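You operate a simulated robot arm through the tools that you are given. There is no shell and no other tool. Be economical: measure what you need, move in short steps, check, and stop when the job is done.

Carry out the task below with a simulated robot arm. There is one attempt and no reset: what you move stays moved.

## Task
Put the press block marked "felt" from the top of the green table and the edge pad in the dust bin.
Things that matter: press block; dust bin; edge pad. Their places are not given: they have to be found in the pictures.

Only the result counts: the job must be done as asked and must still hold three seconds after the hand-in. Knocking over, shifting, dropping, spilling or breaking anything else fails it.

## Robot
A 7-joint arm with a two-finger parallel gripper, fixed in place. Base frame: the origin is at the foot of the arm, x ahead of it, y to its left, z up; the work surface is at about z = 0. Units: mm, degrees, N and s.
With the tool pointing down near the work surface it reaches from about 240 to 620 mm from the base axis. Its first joint turns from -66.0 to 66.0 degrees. Payload 2.6 kg.
Tool frame: the origin (TCP) lies between the finger pads and is the grasp point; the fingertips stand 30 mm ahead of it; z points along the fingers, y is the line along which they close. The gripper opens to 94 mm. The fingers are 28 mm wide and 10 mm thick; the gripper's body (50 by 96 mm) begins 55 mm behind the TCP.
Orientation is told as [roll, pitch, yaw] about the base's x, y, z axes, in that order, counted from this pose: with the fingers straight down and closing along the base's y, the tool's x points along the base's -x, its y along +y and its z along -z.

## Interface
- The arm moves only by the tool move_arm. Its argument "commands" is a list of rows, each a list of 7 numbers: the shift along the base's x, y, z in units of 100 mm (1.0 is 100 mm), then the turn, a rotation vector about the base's x, y, z in units of 60 degrees (1.0 is 60 degrees), then the opening, from 0 (shut) to 1 (fully open). In form: [[tx, ty, tz, ax, ay, az, claw], ...]. A call has 1 to 12 rows; each row is the pose to reach, as a shift and turn from the pose commanded when the call began. A call with a number of a shift or a turn outside -1 to 1 is refused whole. A row lasts 0.2 s, in which the tool goes at most 50 mm and 8.6 degrees; a call with a longer step from one row to the next is refused whole, and so is a gripper value outside its range. A pose out of reach is approached as far as the arm can. The call stops where the force on the tool passes 40 N (or 10 N more than at its start, if that is more) or the arm is blocked; 0.2 s more then pass. Each finger travels about 72 mm/s and halts on what it meets, pressing with about 37 N; the grip force reading is that of the motor and also rises with nothing between the fingers. The clock runs only during rows and for 0.2 s after the last one: add rows that repeat a pose to give the fingers time. It gives the time, the measured TCP pose, the force on the tool (base axes), the opening and the grip force at its end, in the units of the frame above (readings bear some noise), and new pictures: "show" is both (left out), scene, wrist or none.
- Cameras (640 x 400 px; columns grow to the right, rows downward): "scene" is fixed at [26.1, 436.9, 540.2]; the picture's right is [-0.79, -0.61, 0.00], its down [-0.42, 0.55, -0.72] and it looks along [0.44, -0.57, -0.70] (base axes); focal length 217 px, centre (320, 200). "wrist" rides on the gripper at [-37, 0, -58] in the tool frame; the picture's right is [0.00, -1.00, 0.00], its down [0.97, 0.00, -0.24] and it looks along [0.24, 0.00, 0.97] (tool axes); focal length 218 px, centre (320, 200).
- pixel_to_xyz(camera, pixels): there is no depth. For up to 12 entries [column, row, z] of the newest picture of that camera ("zoom" is the newest enlarged one), the place [x, y] in the base frame at which the ray of that pixel passes the height z, good to about 3 mm, but the place of the scene camera against the robot may be out by one fixed shift of up to 12 mm in any direction. It takes no simulated time.
- zoom(camera, box): a new picture of the part [left, top, right, bottom] of that camera's present view, enlarged. It takes no simulated time.
- hand_in(): hands the job in; it is judged then, once.

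Go step by step. Measure first, check grasps and placings, and put right what went wrong. The budget is 60 turns and 120 pictures, counting those below and the enlarged ones. Unless the task says otherwise, let go and move clear before handing in, and close with one line.

The tools are called as a command line: name --pt "numbers of a row" for each row, then --argument value for the rest, lists and objects as JSON in quotes. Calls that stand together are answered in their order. move_arm: Moves the arm, as the interface text tells. Its arguments: {"type":"object","properties":{"commands":{"type":"array"},"show":{"type":"string","enum":["both","scene","wrist","none"]}},"required":["commands"]} The other tools are called the same way: pixel_to_xyz (camera, pixels) gives the place at which the rays of pixels pass given heights; zoom (camera, box) takes an enlarged picture of a part of a camera's view; hand_in () hands the job in.

At the start:

```text
clock: 0.0
tool_pos: [319.1, 170.4, 371.1]
tool_rot: [0.1, -0.1, 0.1]
contact_force: [0.3, -0.1, 0.2]
gripper_width: 94.0
gripper_force: 0.0
```

scene: 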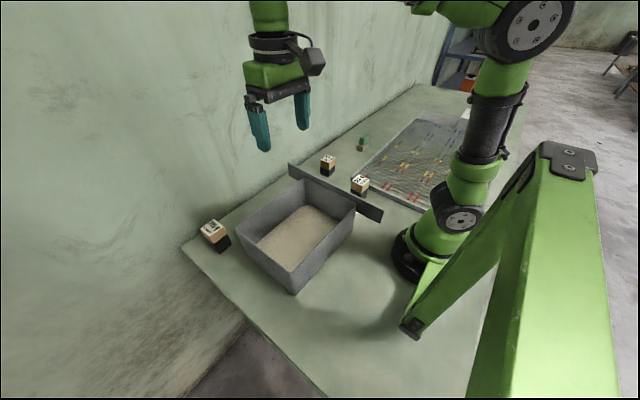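
wrist: 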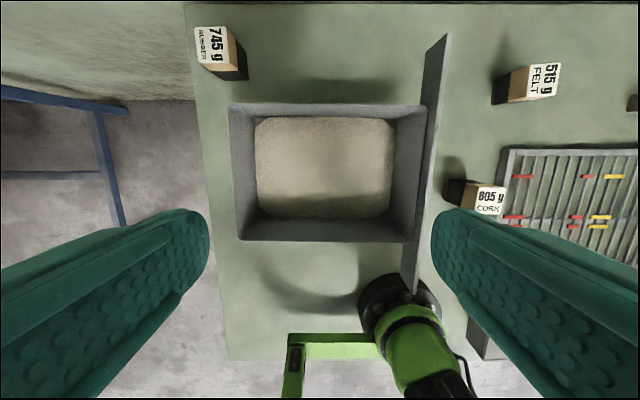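

The wrist picture shows the block "FELT 515 g" near (530,82), and the scene picture shows a bin with sand, a wall beside it and a small green thing at (362,142). I'll zoom in on these.

zoom --camera "scene" --box '[280, 100, 480, 225]'

zoom --camera "wrist" --box '[400, 20, 640, 170]'

zoom --camera "scene" --box '[170, 150, 400, 300]'

```text
3.20 times, centred on (380, 162) of scene
```

zoom: 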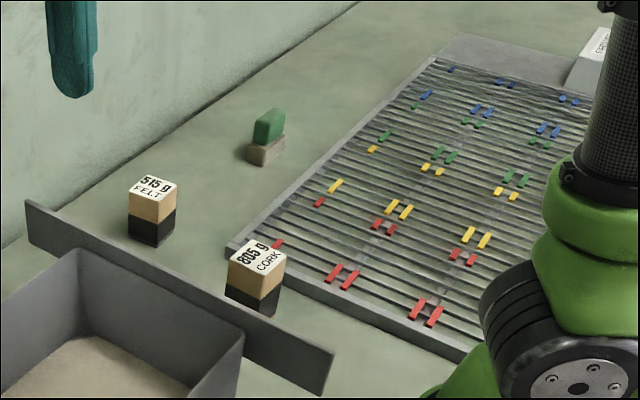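

```text
2.67 times, centred on (520, 95) of wrist
```

zoom: 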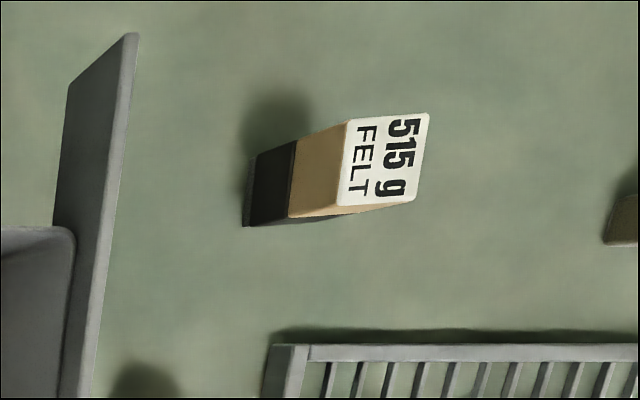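

```text
2.67 times, centred on (285, 225) of scene
```

zoom: 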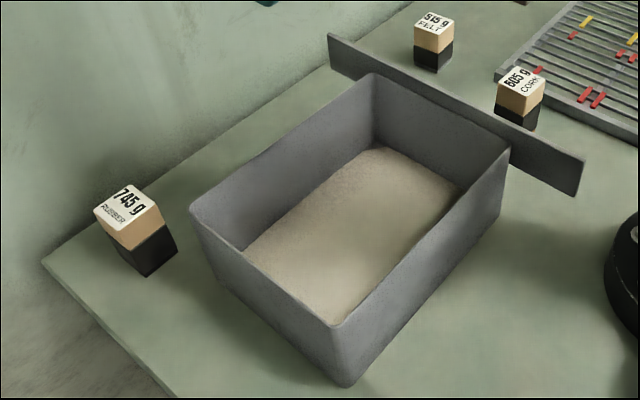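

The green piece near (362,142) sits on a small brownish part; felt is beyond the wall. I'll measure points of the bin, wall and blocks.

pixel_to_xyz --camera "wrist" --pixels '[[492, 104, 0], [509, 101, 0], [530, 65, 60], [526, 97, 60], [557, 94, 60], [560, 63, 60], [229, 105, 80], [236, 240, 80], [427, 106, 80], [408, 242, 80], [449, 34, 80], [415, 290, 80]]'

pixel_to_xyz --camera "scene" --pixels '[[322, 176, 0], [329, 154, 60], [361, 151, 0], [365, 136, 40], [350, 204, 80], [295, 180, 80], [242, 214, 80], [288, 164, 80], [382, 210, 80], [211, 227, 60], [363, 179, 60]]'

```text
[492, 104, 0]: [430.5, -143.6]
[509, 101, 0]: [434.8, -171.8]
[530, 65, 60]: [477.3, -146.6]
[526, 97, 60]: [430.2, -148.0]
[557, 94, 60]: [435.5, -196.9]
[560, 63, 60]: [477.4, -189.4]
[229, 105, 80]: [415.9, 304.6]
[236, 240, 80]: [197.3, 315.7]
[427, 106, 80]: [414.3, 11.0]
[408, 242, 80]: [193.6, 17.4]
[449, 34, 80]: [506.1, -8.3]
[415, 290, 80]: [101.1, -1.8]
```

```text
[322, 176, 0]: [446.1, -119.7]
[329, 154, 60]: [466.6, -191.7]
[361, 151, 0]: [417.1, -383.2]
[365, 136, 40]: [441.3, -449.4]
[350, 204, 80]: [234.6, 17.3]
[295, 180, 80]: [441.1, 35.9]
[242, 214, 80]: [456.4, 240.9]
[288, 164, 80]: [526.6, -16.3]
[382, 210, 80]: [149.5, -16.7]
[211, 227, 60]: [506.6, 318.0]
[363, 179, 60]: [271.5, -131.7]
```

Next I move toward the felt block, staying high, and measure the bin rim again from better pixels.

pixel_to_xyz --camera "scene" --pixels '[[310, 178, 80], [361, 206, 80], [295.5, 272, 80], [241, 228, 80], [310, 178, 110], [361, 206, 110], [295.5, 272, 110], [241, 228, 110], [293, 163, 80], [389, 210, 80]]'

move_arm --pt "0.25 -0.4 0 0 0 0 1" --pt "0.5 -0.8 0 0 0 0 1" --pt "0.6 -1 0 0 0 0 1" --show "none"

move_arm --pt "0.1 -0.45 0 0 0 0 1" --pt "0.2 -0.9 0 0 0 0 1" --pt "0.2 -1 0 0 0 0 1" --show "wrist"

move_arm --pt "0 -0.45 -0.1 0 0 0 1" --pt "0 -0.9 -0.2 0 0 0 1" --pt "0 -1 -0.2 0 0 0 1" --show "wrist"

```text
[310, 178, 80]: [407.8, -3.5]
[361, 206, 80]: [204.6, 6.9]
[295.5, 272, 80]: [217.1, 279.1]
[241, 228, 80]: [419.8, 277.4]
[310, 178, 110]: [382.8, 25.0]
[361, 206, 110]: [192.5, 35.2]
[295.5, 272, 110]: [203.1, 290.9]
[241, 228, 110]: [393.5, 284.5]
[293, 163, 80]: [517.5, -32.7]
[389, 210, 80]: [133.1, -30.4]
```

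```text
clock: 0.8
tool_pos: [378.4, 73.8, 372.6]
tool_rot: [0.1, 0.0, -0.1]
contact_force: [0.0, -0.2, 0.4]
gripper_width: 93.8
gripper_force: 0.2
```

```text
clock: 1.6
tool_pos: [396.0, -29.2, 370.8]
tool_rot: [0.1, 0.0, -0.1]
contact_force: [-0.5, -0.4, -0.4]
gripper_width: 94.2
gripper_force: 0.0
```

wrist: 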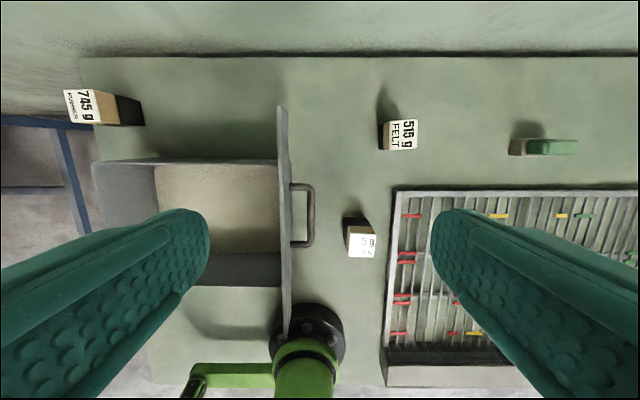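

```text
clock: 2.4
tool_pos: [397.6, -128.4, 351.5]
tool_rot: [0.2, 0.0, 0.0]
contact_force: [0.3, -0.1, 0.0]
gripper_width: 94.1
gripper_force: 0.1
```

wrist: 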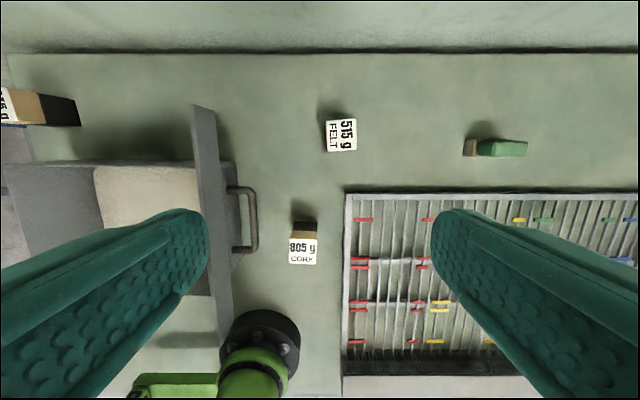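

The panel beside the bin carries a handle, so it belongs to the bin. The felt block is at (340,135) and the pad at (500,148); I'll measure both.

zoom --camera "wrist" --box '[280, 80, 560, 255]'

pixel_to_xyz --camera "wrist" --pixels '[[325, 121, 65], [329, 153, 65], [357, 150, 65], [353, 118, 65], [463, 156, 0], [478, 157, 0], [480, 157, 40], [526, 157, 40], [528, 143, 40], [478, 142, 40], [192, 105, 80], [220, 350, 80]]'

```text
2.29 times, centred on (420, 168) of wrist
```

zoom: 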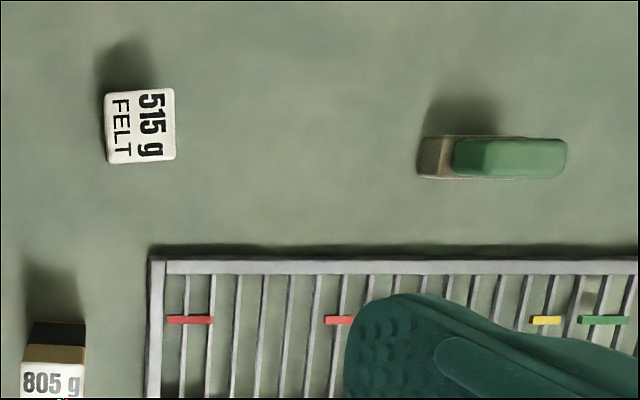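

```text
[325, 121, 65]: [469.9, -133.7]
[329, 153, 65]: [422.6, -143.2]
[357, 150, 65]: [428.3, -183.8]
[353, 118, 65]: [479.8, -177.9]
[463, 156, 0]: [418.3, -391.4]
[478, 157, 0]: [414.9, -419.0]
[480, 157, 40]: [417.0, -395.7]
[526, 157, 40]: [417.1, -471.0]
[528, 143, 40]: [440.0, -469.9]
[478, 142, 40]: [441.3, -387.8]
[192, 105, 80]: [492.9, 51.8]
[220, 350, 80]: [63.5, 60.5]
```

The felt top is about z 65–70, centred near (451,-160), nearly square to the axes. I'll go above it and look again.

move_arm --pt "0.27 -0.16 -0.3 0 0 0 1" --pt "0.53 -0.31 -0.6 0 0 0 1" --pt "0.53 -0.31 -1 0 0 0 1" --show "none"

move_arm --pt "0 0 -0.4 0 0 0 1" --pt "0 0 -0.8 0 0 0 1" --show "both"

```text
clock: 3.2
tool_pos: [449.8, -161.4, 249.2]
tool_rot: [0.1, -0.1, 0.1]
contact_force: [-0.2, 1.0, -0.6]
gripper_width: 94.0
gripper_force: 0.0
```

```text
clock: 3.8
tool_pos: [451.8, -160.3, 171.3]
tool_rot: [-0.1, 0.0, -0.1]
contact_force: [0.0, 0.9, -0.2]
gripper_width: 94.3
gripper_force: 0.1
```

scene: 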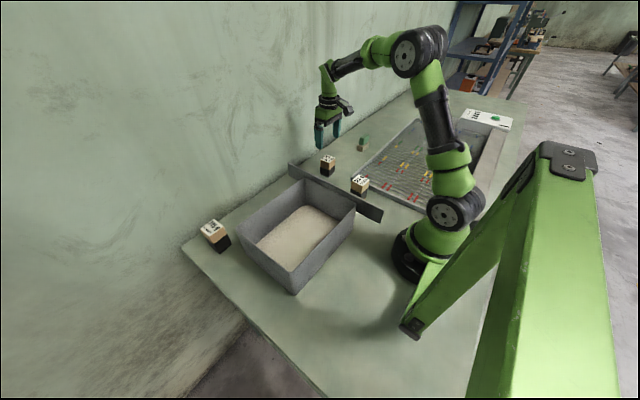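
wrist: 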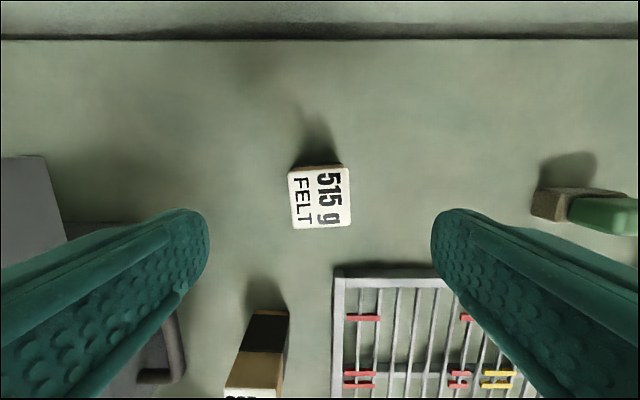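

There is another object on a white card at scene (490,118), which could matter for what "edge pad" means. I'll zoom in on it and measure the felt.

zoom --camera "scene" --box '[430, 90, 530, 152]'

zoom --camera "scene" --box '[330, 120, 390, 160]'

pixel_to_xyz --camera "wrist" --pixels '[[289, 172, 68], [293, 229, 68], [351, 225, 68], [346, 168, 68], [531, 218, 0], [538, 188, 0], [568, 222, 30], [575, 195, 30], [288, 311, 0], [332, 268, 0]]'

```text
6.40 times, centred on (480, 121) of scene
```

zoom: 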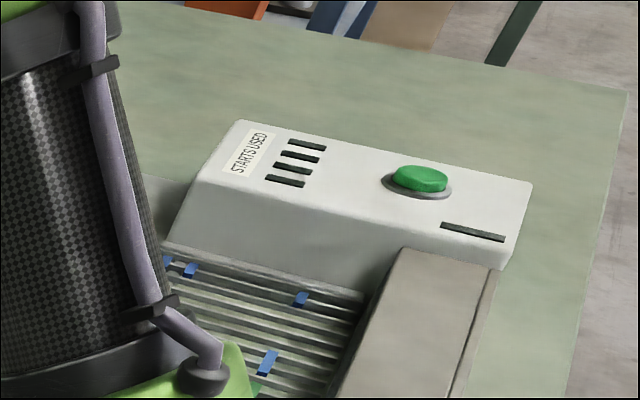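

```text
10.00 times, centred on (360, 140) of scene
```

zoom: 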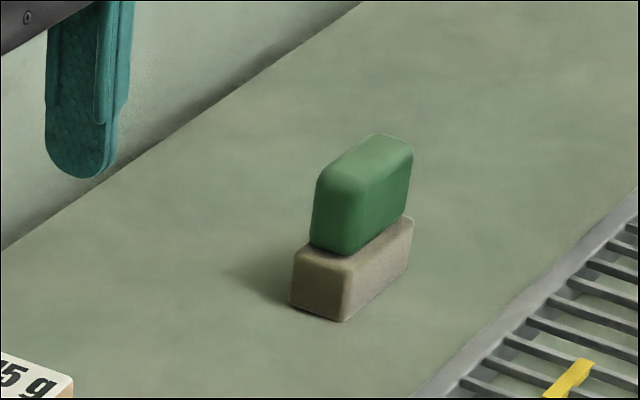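

```text
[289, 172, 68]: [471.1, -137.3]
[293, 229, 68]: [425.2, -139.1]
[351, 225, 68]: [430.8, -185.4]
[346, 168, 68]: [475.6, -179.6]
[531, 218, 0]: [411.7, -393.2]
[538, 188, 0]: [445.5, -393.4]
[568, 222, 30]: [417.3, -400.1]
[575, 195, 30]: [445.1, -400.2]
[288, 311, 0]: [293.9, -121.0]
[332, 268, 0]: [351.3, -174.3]
```

The white thing is a machine with a start button, so I leave it alone. The pad is a green grip on a brown base at about (430,-395…). Felt is centred at (451,-160), turned about 4°; I'll descend on it.

move_arm --pt "0 0 -0.3 0 0 0.067 1" --pt "0 0 -0.6 0 0 0.067 1" --pt "0 0 -0.9 0 0 0.067 1" --pt "0 0 -0.9 0 0 0.067 1" --show "wrist"

```text
clock: 4.8
tool_pos: [450.1, -162.9, 80.5]
tool_rot: [0.1, 0.0, 4.0]
contact_force: [0.1, 0.0, -1.1]
gripper_width: 94.0
gripper_force: 0.2
```

wrist: 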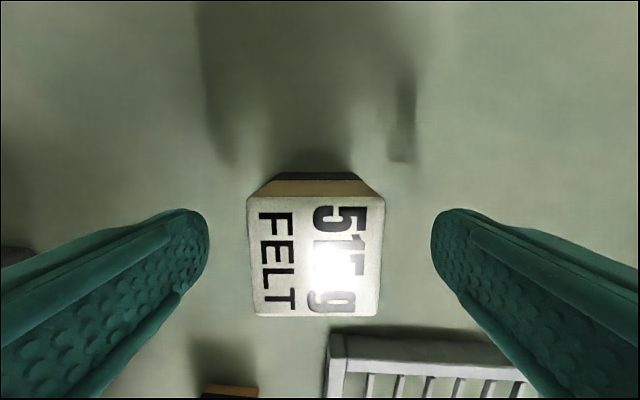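

The block sits centred between the fingers (columns 248–385) and square to them. I'll go down 40 mm and close.

move_arm --pt "0 0 -0.2 0 0 0 1" --pt "0 0 -0.42 0 0 0 1" --pt "0 0 -0.42 0 0 0 1" --pt "0 0 -0.42 0 0 0 0.3" --pt "0 0 -0.42 0 0 0 0.3" --pt "0 0 -0.42 0 0 0 0.3" --pt "0 0 -0.42 0 0 0 0.3" --pt "0 0 -0.42 0 0 0 0.3" --show "none"

move_arm --pt "0 0 0.2 0 0 0 0.3" --pt "0 0 0.5 0 0 0 0.3" --pt "0 0 0.9 0 0 0 0.3" --show "both"

```text
clock: 6.6
tool_pos: [453.2, -161.6, 38.0]
tool_rot: [0.0, 0.0, 4.0]
contact_force: [0.8, 1.4, -0.4]
gripper_width: 49.4
gripper_force: 37.0
```

```text
clock: 7.4
tool_pos: [450.7, -160.1, 129.4]
tool_rot: [0.2, 0.1, 4.0]
contact_force: [0.3, -0.4, -9.5]
gripper_width: 49.2
gripper_force: 36.8
```

scene: 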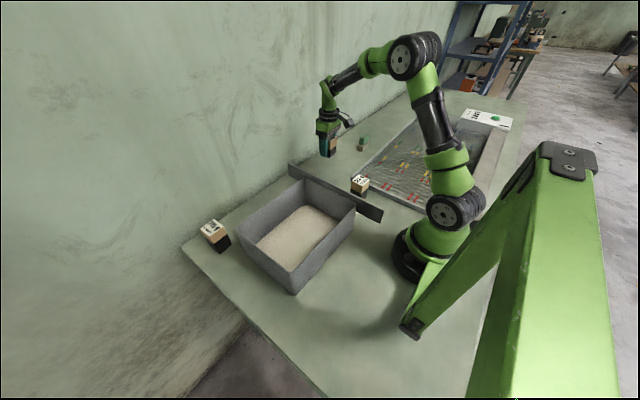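
wrist: 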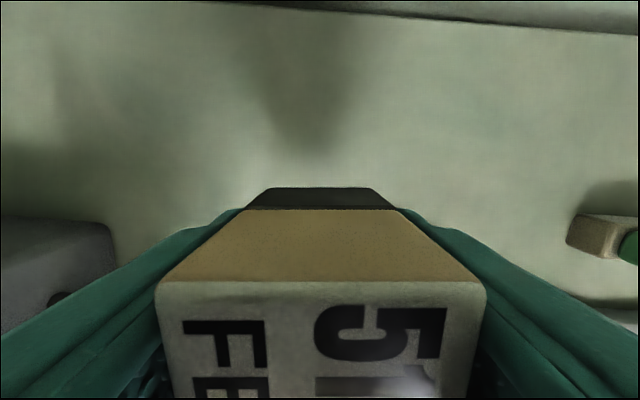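

The felt is held (49 mm wide, about 9.5 N). I'll lift to z ≈ 270 and carry it over the panel to above the bin.

move_arm --pt "0 0 0.45 0 0 0 0.3" --pt "0 0 0.9 0 0 0 0.3" --pt "0 0 1 0 0 0 0.3" --show "none"

move_arm --pt "-0.12 0.3 0.15 0 0 0 0.3" --pt "-0.25 0.65 0.4 0 0 0 0.3" --pt "-0.4 1 0.4 0 0 0 0.3" --show "none"

move_arm --pt "-0.15 0.35 0 0 0 0 0.3" --pt "-0.3 0.7 0 0 0 0 0.3" --pt "-0.4 1 0 0 0 0 0.3" --show "none"

move_arm --pt "-0.15 0.35 0 0 0 0 0.3" --pt "-0.3 0.7 0 0 0 0 0.3" --pt "-0.5 1 0 0 0 0 0.3" --show "both"

```text
clock: 8.2
tool_pos: [450.6, -160.0, 231.4]
tool_rot: [0.0, 0.0, 4.1]
contact_force: [-1.0, 0.5, -10.0]
gripper_width: 49.2
gripper_force: 36.5
```

```text
clock: 9.0
tool_pos: [411.5, -61.7, 270.4]
tool_rot: [0.0, 0.0, 4.0]
contact_force: [0.2, -0.8, -10.3]
gripper_width: 49.6
gripper_force: 36.5
```

```text
clock: 9.8
tool_pos: [369.0, 39.0, 272.4]
tool_rot: [0.0, 0.1, 4.0]
contact_force: [0.4, -0.4, -9.8]
gripper_width: 49.3
gripper_force: 36.9
```

```text
clock: 10.6
tool_pos: [318.8, 142.1, 270.4]
tool_rot: [-0.1, 0.0, 4.0]
contact_force: [0.4, -0.2, -9.4]
gripper_width: 49.4
gripper_force: 37.1
```

scene: 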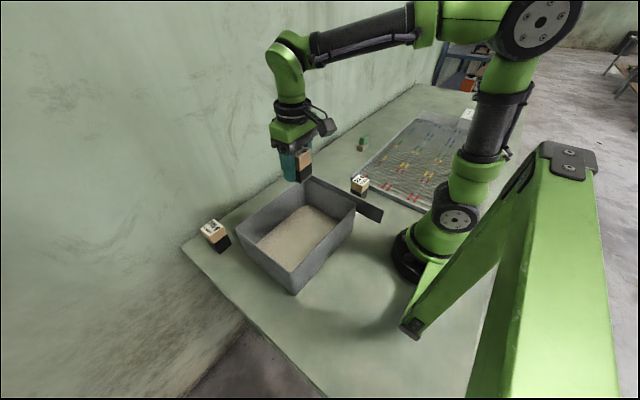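
wrist: 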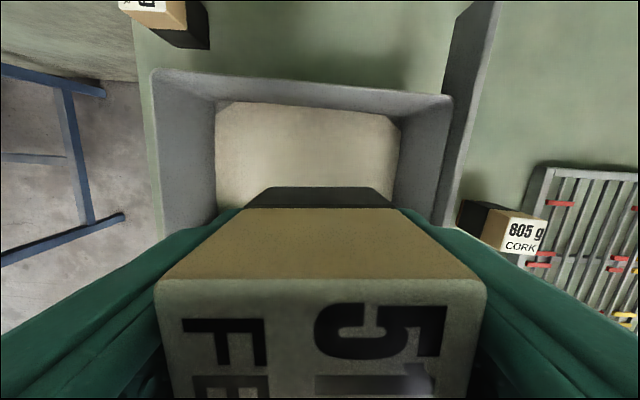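

I hold the felt above the bin. I'll check the bin's rim and floor in this wrist picture.

pixel_to_xyz --camera "wrist" --pixels '[[153, 70, 110], [452, 97, 110], [452, 97, 90], [153, 70, 90], [225, 102, 10], [385, 117, 10], [215, 205, 10], [400, 125, 10]]'

```text
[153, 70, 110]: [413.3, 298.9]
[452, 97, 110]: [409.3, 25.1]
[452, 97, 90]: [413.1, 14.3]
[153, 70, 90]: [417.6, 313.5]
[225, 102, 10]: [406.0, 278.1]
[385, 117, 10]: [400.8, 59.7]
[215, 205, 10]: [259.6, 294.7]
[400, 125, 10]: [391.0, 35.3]
```

The rim runs y 25–299 and x ≈ 205–411. I'll shift to (309,215) and descend, watching the force.

move_arm --pt "-0.05 0.35 0 0 0 -0.03 0.3" --pt "-0.1 0.7 0 0 0 -0.067 0.3" --pt "-0.1 0.7 -0.4 0 0 -0.067 0.3" --pt "-0.1 0.7 -0.8 0 0 -0.067 0.3" --pt "-0.1 0.7 -1 0 0 -0.067 0.3" --show "both"

```text
clock: 11.8
tool_pos: [309.7, 213.0, 166.4]
tool_rot: [0.0, 0.0, -0.1]
contact_force: [0.0, 0.1, -9.9]
gripper_width: 49.5
gripper_force: 37.1
```

scene: 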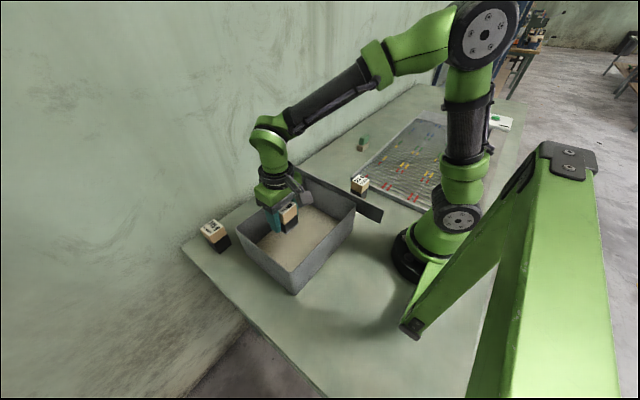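
wrist: 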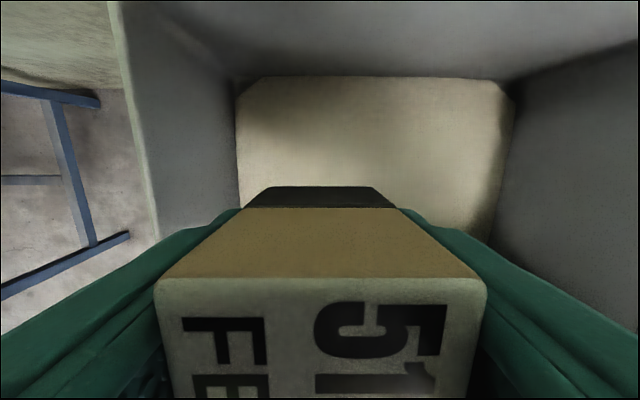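

Clear of all walls. I'll descend in small steps until contact.

move_arm --pt "0 0 -0.25 0 0 0 0.3" --pt "0 0 -0.5 0 0 0 0.3" --pt "0 0 -0.75 0 0 0 0.3" --pt "0 0 -0.9 0 0 0 0.3" --pt "0 0 -1 0 0 0 0.3" --show "none"

move_arm --pt "0 0 -0.04 0 0 0 0.3" --pt "0 0 -0.08 0 0 0 0.3" --pt "0 0 -0.12 0 0 0 0.3" --pt "0 0 -0.16 0 0 0 0.3" --pt "0 0 -0.2 0 0 0 0.3" --show "scene"

```text
clock: 13.0
tool_pos: [311.9, 210.8, 68.7]
tool_rot: [0.0, 0.0, 0.0]
contact_force: [0.2, 0.0, -9.4]
gripper_width: 49.5
gripper_force: 37.1
```

```text
clock: 14.2
tool_pos: [310.7, 211.3, 48.4]
tool_rot: [0.1, 0.0, 0.0]
contact_force: [0.1, -0.4, -9.9]
gripper_width: 49.1
gripper_force: 37.0
```

scene: 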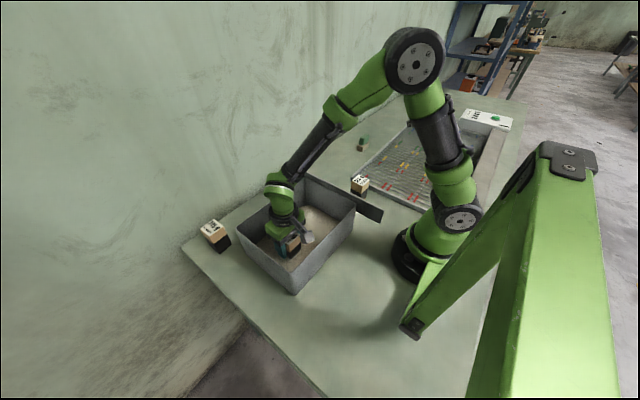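

No contact yet at z 48, so I continue down in 2 mm steps.

move_arm --pt "0 0 -0.02 0 0 0 0.3" --pt "0 0 -0.04 0 0 0 0.3" --pt "0 0 -0.06 0 0 0 0.3" --pt "0 0 -0.08 0 0 0 0.3" --show "none"

```text
clock: 15.2
tool_pos: [310.8, 210.2, 41.1]
tool_rot: [0.1, -0.1, -0.1]
contact_force: [-8.0, -7.9, 30.1]
gripper_width: 49.2
gripper_force: 37.0
```

The force reading turned to +30 N, so the block stands on the bin floor. I'll open partway and rise straight up.

move_arm --pt "0 0 0.01 0 0 0 0.75" --pt "0 0 0.01 0 0 0 0.75" --pt "0 0 0.01 0 0 0 0.75" --pt "0 0 0.25 0 0 0 0.75" --pt "0 0 0.6 0 0 0 0.75" --pt "0 0 1 0 0 0 0.75" --show "both"

```text
clock: 16.6
tool_pos: [310.8, 208.8, 140.7]
tool_rot: [0.0, 0.0, 0.0]
contact_force: [0.3, -0.4, 0.7]
gripper_width: 70.5
gripper_force: 0.0
```

scene: 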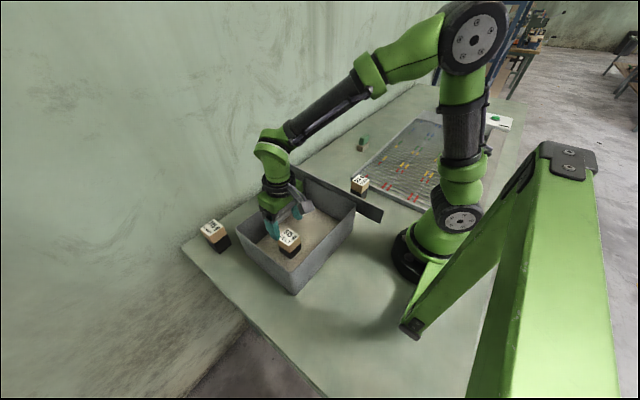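
wrist: 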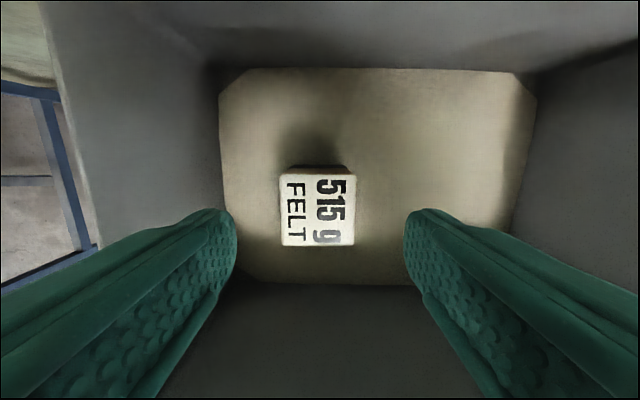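

The felt block stands upright in the bin. Now I go back up and across toward the pad.

move_arm --pt "0 0 0.4 0 0 0 1" --pt "0 0 0.8 0 0 0 1" --pt "0 -0.2 1 0 0 0 1" --show "none"

move_arm --pt "0.1 -0.4 0.1 0 0 0 1" --pt "0.2 -0.8 0.1 0 0 0 1" --pt "0.3 -1 0.1 0 0 0 1" --show "none"

move_arm --pt "0.1 -0.45 0 0 0 0 1" --pt "0.2 -0.9 0 0 0 0 1" --pt "0.3 -1 0 0 0 0 1" --show "none"

move_arm --pt "0.1 -0.45 0 0 0 0 1" --pt "0.2 -0.9 0 0 0 0 1" --pt "0.3 -1 0 0 0 0 1" --show "none"

move_arm --pt "0 -0.45 0 0 0 0 1" --pt "0 -0.9 0 0 0 0 1" --pt "0 -1 0 0 0 0 1" --show "none"

move_arm --pt "0 -0.45 0 0 0 0 1" --pt "0 -0.9 0 0 0 0 1" --pt "0 -1 0 0 0 0 1" --show "wrist"

```text
clock: 17.4
tool_pos: [313.9, 190.4, 240.3]
tool_rot: [0.0, 0.1, 0.0]
contact_force: [0.4, -0.1, -0.5]
gripper_width: 94.2
gripper_force: 0.1
```

```text
clock: 18.2
tool_pos: [341.5, 91.1, 252.2]
tool_rot: [0.1, -0.1, 0.2]
contact_force: [0.2, -0.2, 0.8]
gripper_width: 94.0
gripper_force: 0.1
```

```text
clock: 19.0
tool_pos: [371.5, -12.4, 250.6]
tool_rot: [0.1, -0.1, 0.1]
contact_force: [0.0, 0.6, 0.1]
gripper_width: 94.2
gripper_force: 0.0
```

```text
clock: 19.8
tool_pos: [401.5, -109.5, 251.0]
tool_rot: [0.1, -0.1, 0.0]
contact_force: [0.2, 0.1, 0.1]
gripper_width: 94.0
gripper_force: 0.0
```

```text
clock: 20.6
tool_pos: [401.3, -210.4, 251.1]
tool_rot: [0.0, -0.1, -0.1]
contact_force: [0.4, 0.1, 0.4]
gripper_width: 94.0
gripper_force: 0.1
```

```text
clock: 21.4
tool_pos: [400.8, -310.0, 251.7]
tool_rot: [0.2, 0.0, 0.1]
contact_force: [-0.2, -0.7, 0.3]
gripper_width: 93.9
gripper_force: 0.1
```

wrist: 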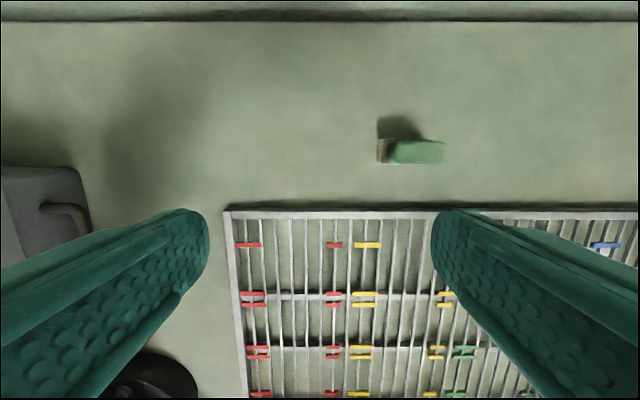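

The pad is at (412,152). I'll move over it for a better view.

move_arm --pt "0.15 -0.45 0 0 0 0 1" --pt "0.28 -0.9 0 0 0 0 1" --pt "0.28 -1 0 0 0 0 1" --show "wrist"

zoom --camera "wrist" --box '[240, 100, 400, 200]'

```text
clock: 22.2
tool_pos: [430.6, -383.4, 251.3]
tool_rot: [0.0, 0.0, 0.0]
contact_force: [-1.0, 0.0, -0.3]
gripper_width: 93.9
gripper_force: 0.0
out of reach, approached as far as the arm can: row 2, 3
```

wrist: 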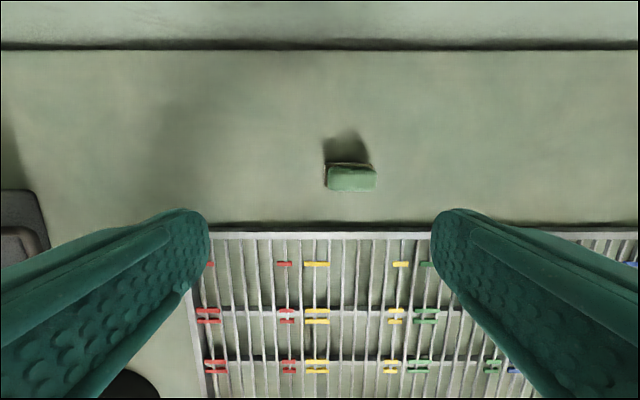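

```text
4.00 times, centred on (320, 150) of wrist
```

zoom: 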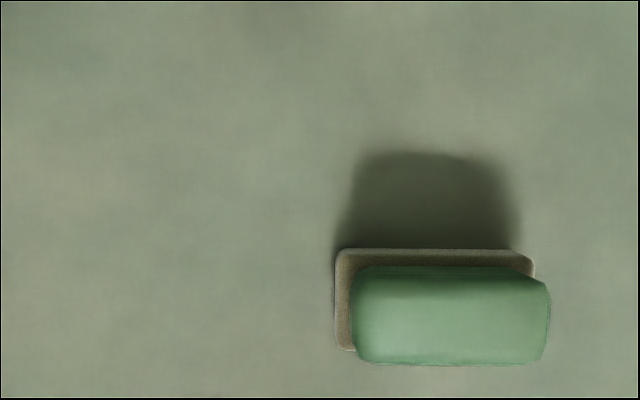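

The pad is a brown base with a green grip, roughly aligned with y. Measuring at several heights.

pixel_to_xyz --camera "zoom" --pixels '[[337, 250, 20], [533, 262, 20], [337, 348, 20], [352, 268, 60], [352, 360, 60], [549, 360, 60], [549, 285, 60], [352, 360, 75], [549, 360, 75]]'

```text
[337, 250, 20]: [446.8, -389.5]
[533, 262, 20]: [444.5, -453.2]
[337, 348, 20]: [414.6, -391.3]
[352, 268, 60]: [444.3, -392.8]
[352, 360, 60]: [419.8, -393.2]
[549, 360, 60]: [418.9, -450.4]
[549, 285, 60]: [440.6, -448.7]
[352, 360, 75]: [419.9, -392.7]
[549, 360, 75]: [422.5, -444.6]
```

The base is about 64×32 mm, centred at (431,-421), with the grip about 60 mm high; closing along y fits. The reach is short at this height, so I descend first and see where the arm ends up.

move_arm --pt "0 0 -0.4 0 0 0 1" --pt "0 0 -0.8 0 0 0 1" --pt "0 0 -1 0 0 0 1" --pt "0 0 -1 0 0 0 1" --show "wrist"

```text
clock: 23.2
tool_pos: [428.9, -383.7, 150.1]
tool_rot: [0.1, 0.0, 0.0]
contact_force: [0.5, 0.7, -0.4]
gripper_width: 94.2
gripper_force: 0.1
```

wrist: 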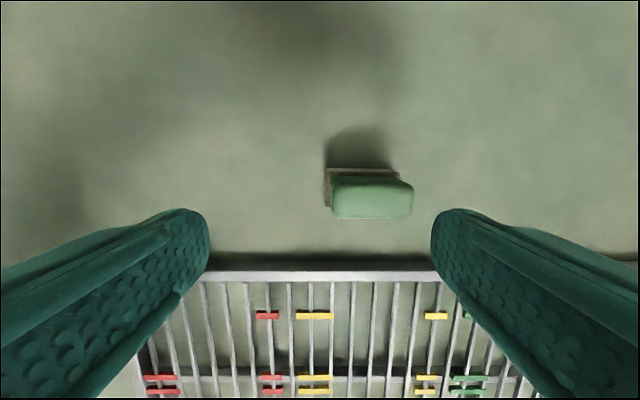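

The command was held at y ≈ -383. I'll shift 37 mm further in -y while dropping 20 mm, and measure again.

move_arm --pt "0.01 -0.15 -0.2 0 0 0 1" --pt "0.01 -0.37 -0.25 0 0 0 1" --pt "0.01 -0.37 -0.25 0 0 0 1" --show "both"

zoom --camera "wrist" --box '[220, 150, 420, 275]'

```text
clock: 24.0
tool_pos: [431.5, -422.9, 125.4]
tool_rot: [0.1, -0.1, 0.0]
contact_force: [-0.1, 0.5, -0.6]
gripper_width: 94.2
gripper_force: 0.1
```

scene: 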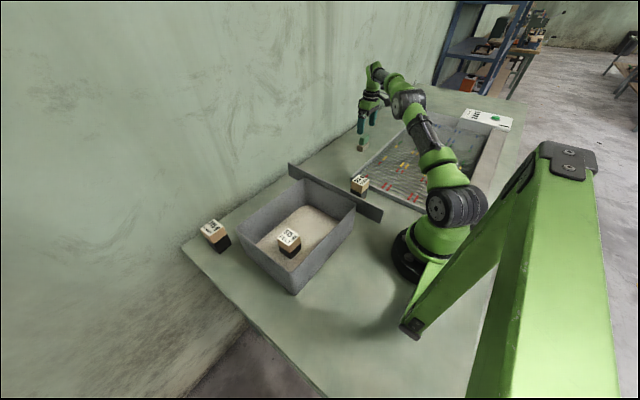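
wrist: 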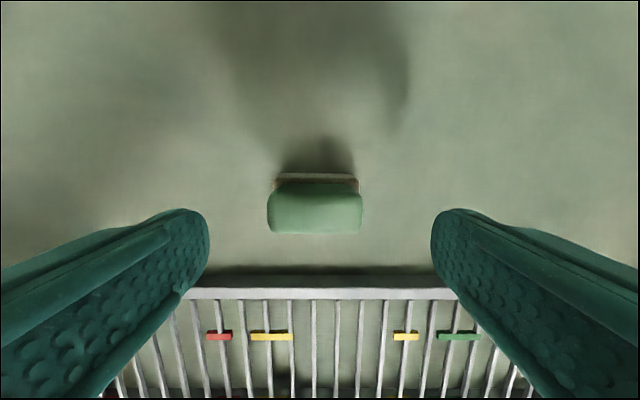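

```text
3.20 times, centred on (320, 212) of wrist
```

zoom: 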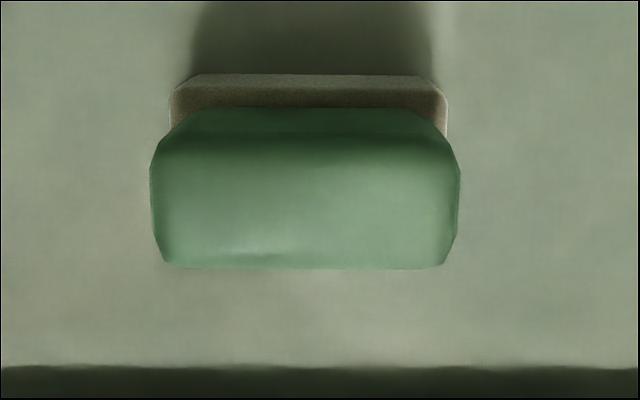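

pixel_to_xyz --camera "wrist" --pixels '[[274, 174, 22], [359, 174, 22], [267, 232, 60], [362, 232, 60], [267, 200, 60], [362, 200, 60], [320, 272, 0]]'

```text
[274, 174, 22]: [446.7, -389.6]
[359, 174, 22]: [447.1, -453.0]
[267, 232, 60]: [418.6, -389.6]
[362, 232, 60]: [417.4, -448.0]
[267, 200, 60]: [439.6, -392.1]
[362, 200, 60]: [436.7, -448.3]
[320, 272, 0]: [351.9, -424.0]
```

Pad centre is (431,-420), nicely between the fingers. I'll descend to z ≈ 36 and close.

move_arm --pt "0 0.02 -0.3 0 0 0 1" --pt "0 0.02 -0.6 0 0 0 1" --pt "0 0.02 -0.8 0 0 0 1" --pt "0 0.02 -0.89 0 0 0 1" --pt "0 0.02 -0.89 0 0 0 1" --show "wrist"

```text
clock: 25.2
tool_pos: [431.8, -416.4, 35.0]
tool_rot: [0.1, 0.0, 0.0]
contact_force: [0.2, 0.5, 0.2]
gripper_width: 93.8
gripper_force: 0.1
```

wrist: 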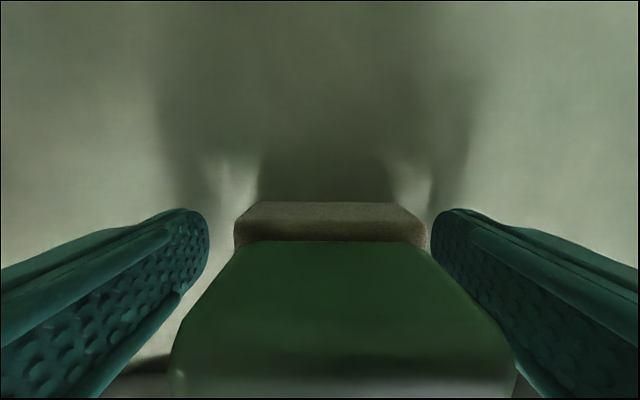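

The fingers straddle it, with the right one a bit nearer. I'll shift 4 mm in -y and close.

move_arm --pt "0 -0.04 0 0 0 0 1" --pt "0 -0.04 0 0 0 0 0.5" --pt "0 -0.04 0 0 0 0 0.5" --pt "0 -0.04 0 0 0 0 0.5" --pt "0 -0.04 0 0 0 0 0.5" --show "wrist"

```text
clock: 26.4
tool_pos: [431.7, -421.4, 36.2]
tool_rot: [-0.1, 0.0, 0.0]
contact_force: [-0.3, 0.7, 1.2]
gripper_width: 62.7
gripper_force: 37.2
```

wrist: 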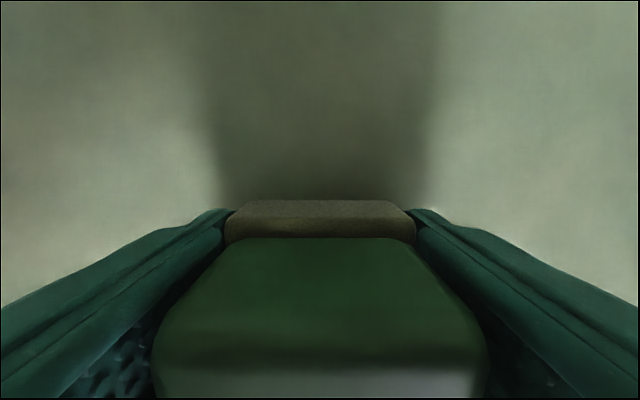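

Gripped at 62.7 mm on the base. I'll lift gently and look.

move_arm --pt "0 0 0.1 0 0 0 0.5" --pt "0 0 0.3 0 0 0 0.5" --pt "0 0 0.6 0 0 0 0.5" --pt "0 0 0.9 0 0 0 0.5" --show "both"

zoom --camera "scene" --box '[330, 100, 410, 150]'

```text
clock: 27.4
tool_pos: [429.4, -420.3, 126.8]
tool_rot: [0.1, 0.1, -0.1]
contact_force: [1.1, 0.2, -0.2]
gripper_width: 62.8
gripper_force: 37.0
```

scene: 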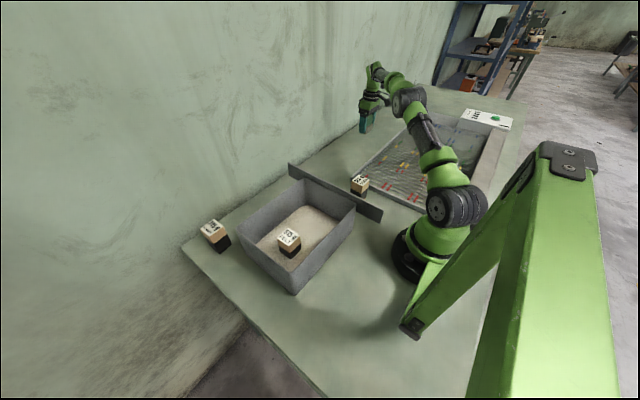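
wrist: 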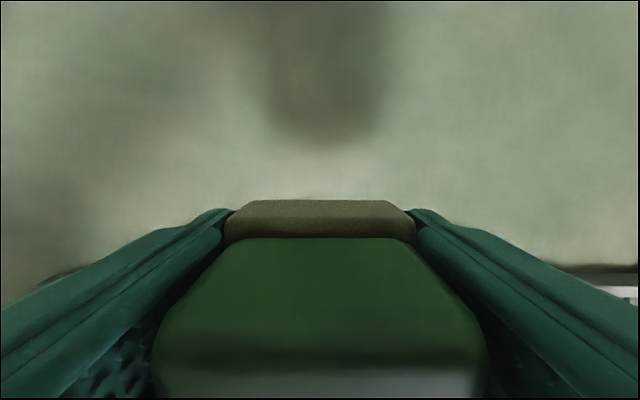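

```text
8.00 times, centred on (370, 125) of scene
```

zoom: 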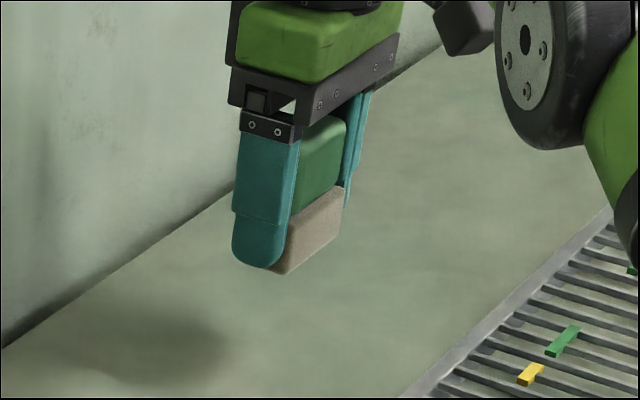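

The whole pad came up. I'll carry it inward, rising, toward the bin.

move_arm --pt "-0.05 0.35 0.1 0 0 0 0.5" --pt "-0.1 0.7 0.3 0 0 0 0.5" --pt "-0.2 1 0.6 0 0 0 0.5" --show "none"

move_arm --pt "-0.05 0.35 0.2 0 0 0 0.5" --pt "-0.1 0.7 0.5 0 0 0 0.5" --pt "-0.2 1 0.8 0 0 0 0.5" --show "none"

move_arm --pt "-0.05 0.35 0 0 0 0 0.5" --pt "-0.1 0.7 0 0 0 0 0.5" --pt "-0.2 1 0 0 0 0 0.5" --show "none"

move_arm --pt "-0.05 0.35 0 0 0 0 0.5" --pt "-0.1 0.7 0 0 0 0 0.5" --pt "-0.2 1 0 0 0 0 0.5" --show "none"

move_arm --pt "-0.1 0.35 0 0 0 0 0.5" --pt "-0.2 0.7 0 0 0 0 0.5" --pt "-0.4 1 0 0 0 0 0.5" --show "both"

```text
clock: 28.2
tool_pos: [408.8, -320.1, 184.4]
tool_rot: [0.1, 0.0, 0.0]
contact_force: [1.1, 0.3, -1.2]
gripper_width: 63.0
gripper_force: 37.1
```

```text
clock: 29.0
tool_pos: [388.5, -222.2, 268.1]
tool_rot: [0.2, 0.0, 0.0]
contact_force: [-0.5, 0.3, -0.4]
gripper_width: 63.1
gripper_force: 36.8
```

```text
clock: 29.8
tool_pos: [368.8, -123.6, 267.4]
tool_rot: [0.1, 0.0, 0.0]
contact_force: [0.3, -0.1, -1.6]
gripper_width: 63.2
gripper_force: 37.4
```

```text
clock: 30.6
tool_pos: [352.2, -22.8, 268.3]
tool_rot: [0.1, -0.1, 0.0]
contact_force: [-0.5, -0.5, -1.3]
gripper_width: 62.9
gripper_force: 37.0
```

```text
clock: 31.4
tool_pos: [312.7, 78.2, 266.3]
tool_rot: [-0.1, 0.0, 0.0]
contact_force: [0.3, 0.8, -0.4]
gripper_width: 63.1
gripper_force: 36.8
```

scene: 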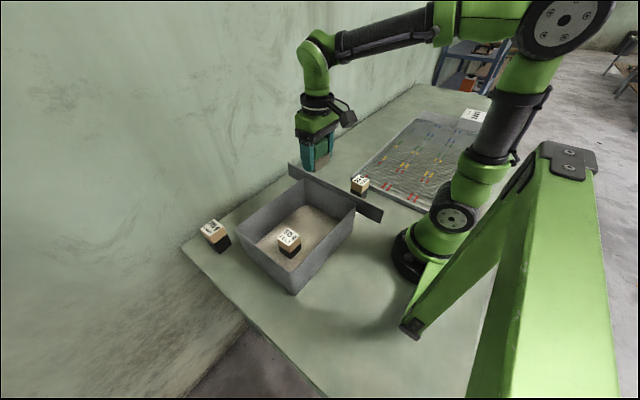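
wrist: 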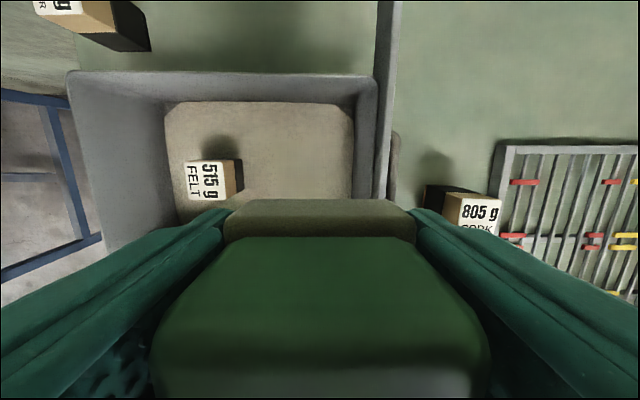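

Felt stands at y ≈ 185–235, so I'll set the pad at y ≈ 120. Shifting there and descending.

move_arm --pt "0 0.3 0 0 0 0 0.5" --pt "0 0.42 -0.2 0 0 0 0.5" --pt "0 0.42 -0.6 0 0 0 0.5" --pt "0 0.42 -1 0 0 0 0.5" --show "none"

move_arm --pt "0 0 -0.3 0 0 0 0.5" --pt "0 0 -0.6 0 0 0 0.5" --pt "0 0 -0.9 0 0 0 0.5" --pt "0 0 -1 0 0 0 0.5" --show "both"

```text
clock: 32.4
tool_pos: [309.6, 120.4, 166.2]
tool_rot: [0.1, -0.1, 0.1]
contact_force: [0.4, 0.1, 1.0]
gripper_width: 63.2
gripper_force: 37.1
```

```text
clock: 33.4
tool_pos: [309.3, 121.7, 66.2]
tool_rot: [0.1, 0.0, 0.0]
contact_force: [0.4, 0.6, -0.5]
gripper_width: 62.9
gripper_force: 36.7
```

scene: 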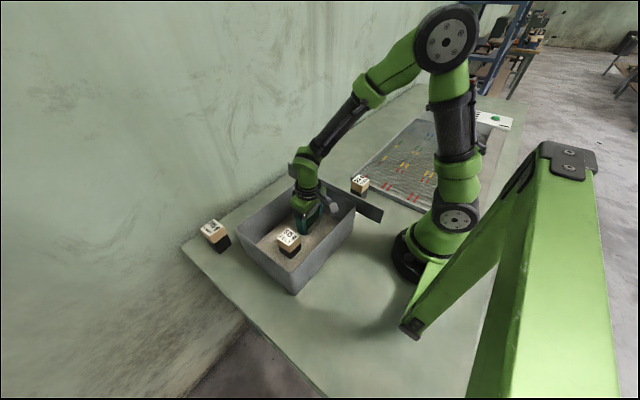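
wrist: 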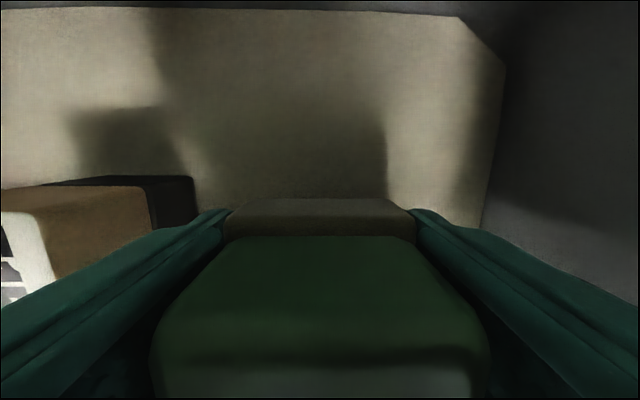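

Clear on both sides. The floor is about 3–4 mm above the table, so contact is expected near z 39; I'll go down in small steps.

move_arm --pt "0 0 -0.12 0 0 0 0.5" --pt "0 0 -0.2 0 0 0 0.5" --pt "0 0 -0.22 0 0 0 0.5" --pt "0 0 -0.24 0 0 0 0.5" --pt "0 0 -0.255 0 0 0 0.5" --pt "0 0 -0.27 0 0 0 0.5" --show "none"

```text
clock: 34.8
tool_pos: [311.0, 119.1, 39.3]
tool_rot: [0.1, -0.2, 0.0]
contact_force: [-2.7, -1.7, 15.0]
gripper_width: 63.0
gripper_force: 36.5
```

Contact at 15 N, so the pad is on the floor. I'll open a little and rise.

move_arm --pt "0 0 0 0 0 0 0.8" --pt "0 0 0 0 0 0 0.8" --pt "0 0 0.2 0 0 0 0.8" --pt "0 0 0.6 0 0 0 0.8" --pt "0 0 1 0 0 0 0.8" --show "none"

move_arm --pt "0 0 0.4 0 0 0 0.8" --pt "0 0 0.8 0 0 0 0.8" --pt "0 0 1 0 0 0 0.8" --pt "0 0 1 0 0 0 0.8" --show "both"

```text
clock: 36.0
tool_pos: [309.7, 119.9, 135.6]
tool_rot: [0.1, -0.1, 0.0]
contact_force: [0.0, 0.8, -0.5]
gripper_width: 75.3
gripper_force: 0.1
```

```text
clock: 37.0
tool_pos: [310.8, 117.1, 238.5]
tool_rot: [0.1, -0.1, 0.0]
contact_force: [-0.9, -0.7, -1.0]
gripper_width: 75.1
gripper_force: 0.1
```

scene: 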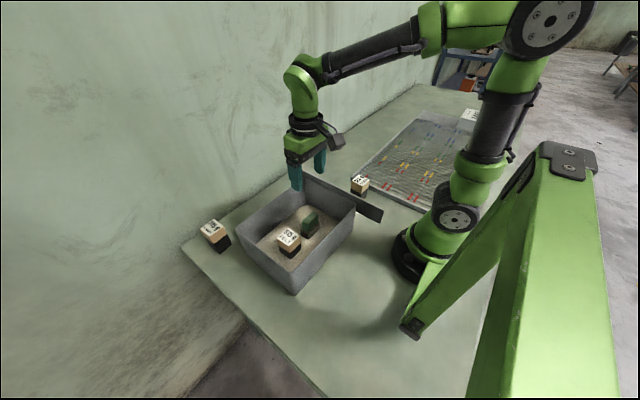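
wrist: 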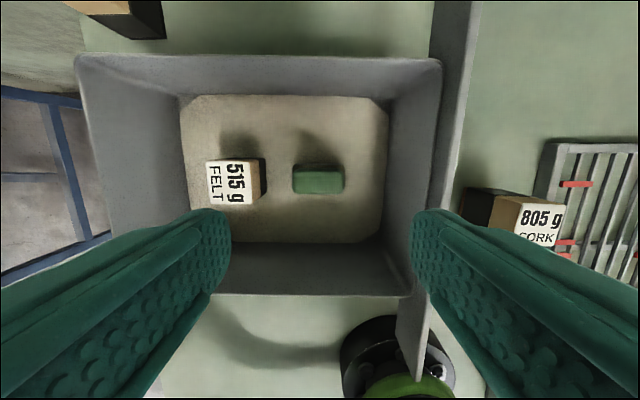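

Both pictures show the felt block (wrist 233,182) and the pad (318,180) standing in the bin; the gripper is clear and nothing else has moved. I'm handing in.

hand_in

```text
The job is handed in.
```

The "felt" press block and the edge pad are both standing in the dust bin. The gripper is clear, nothing else was moved, and the job is handed in.
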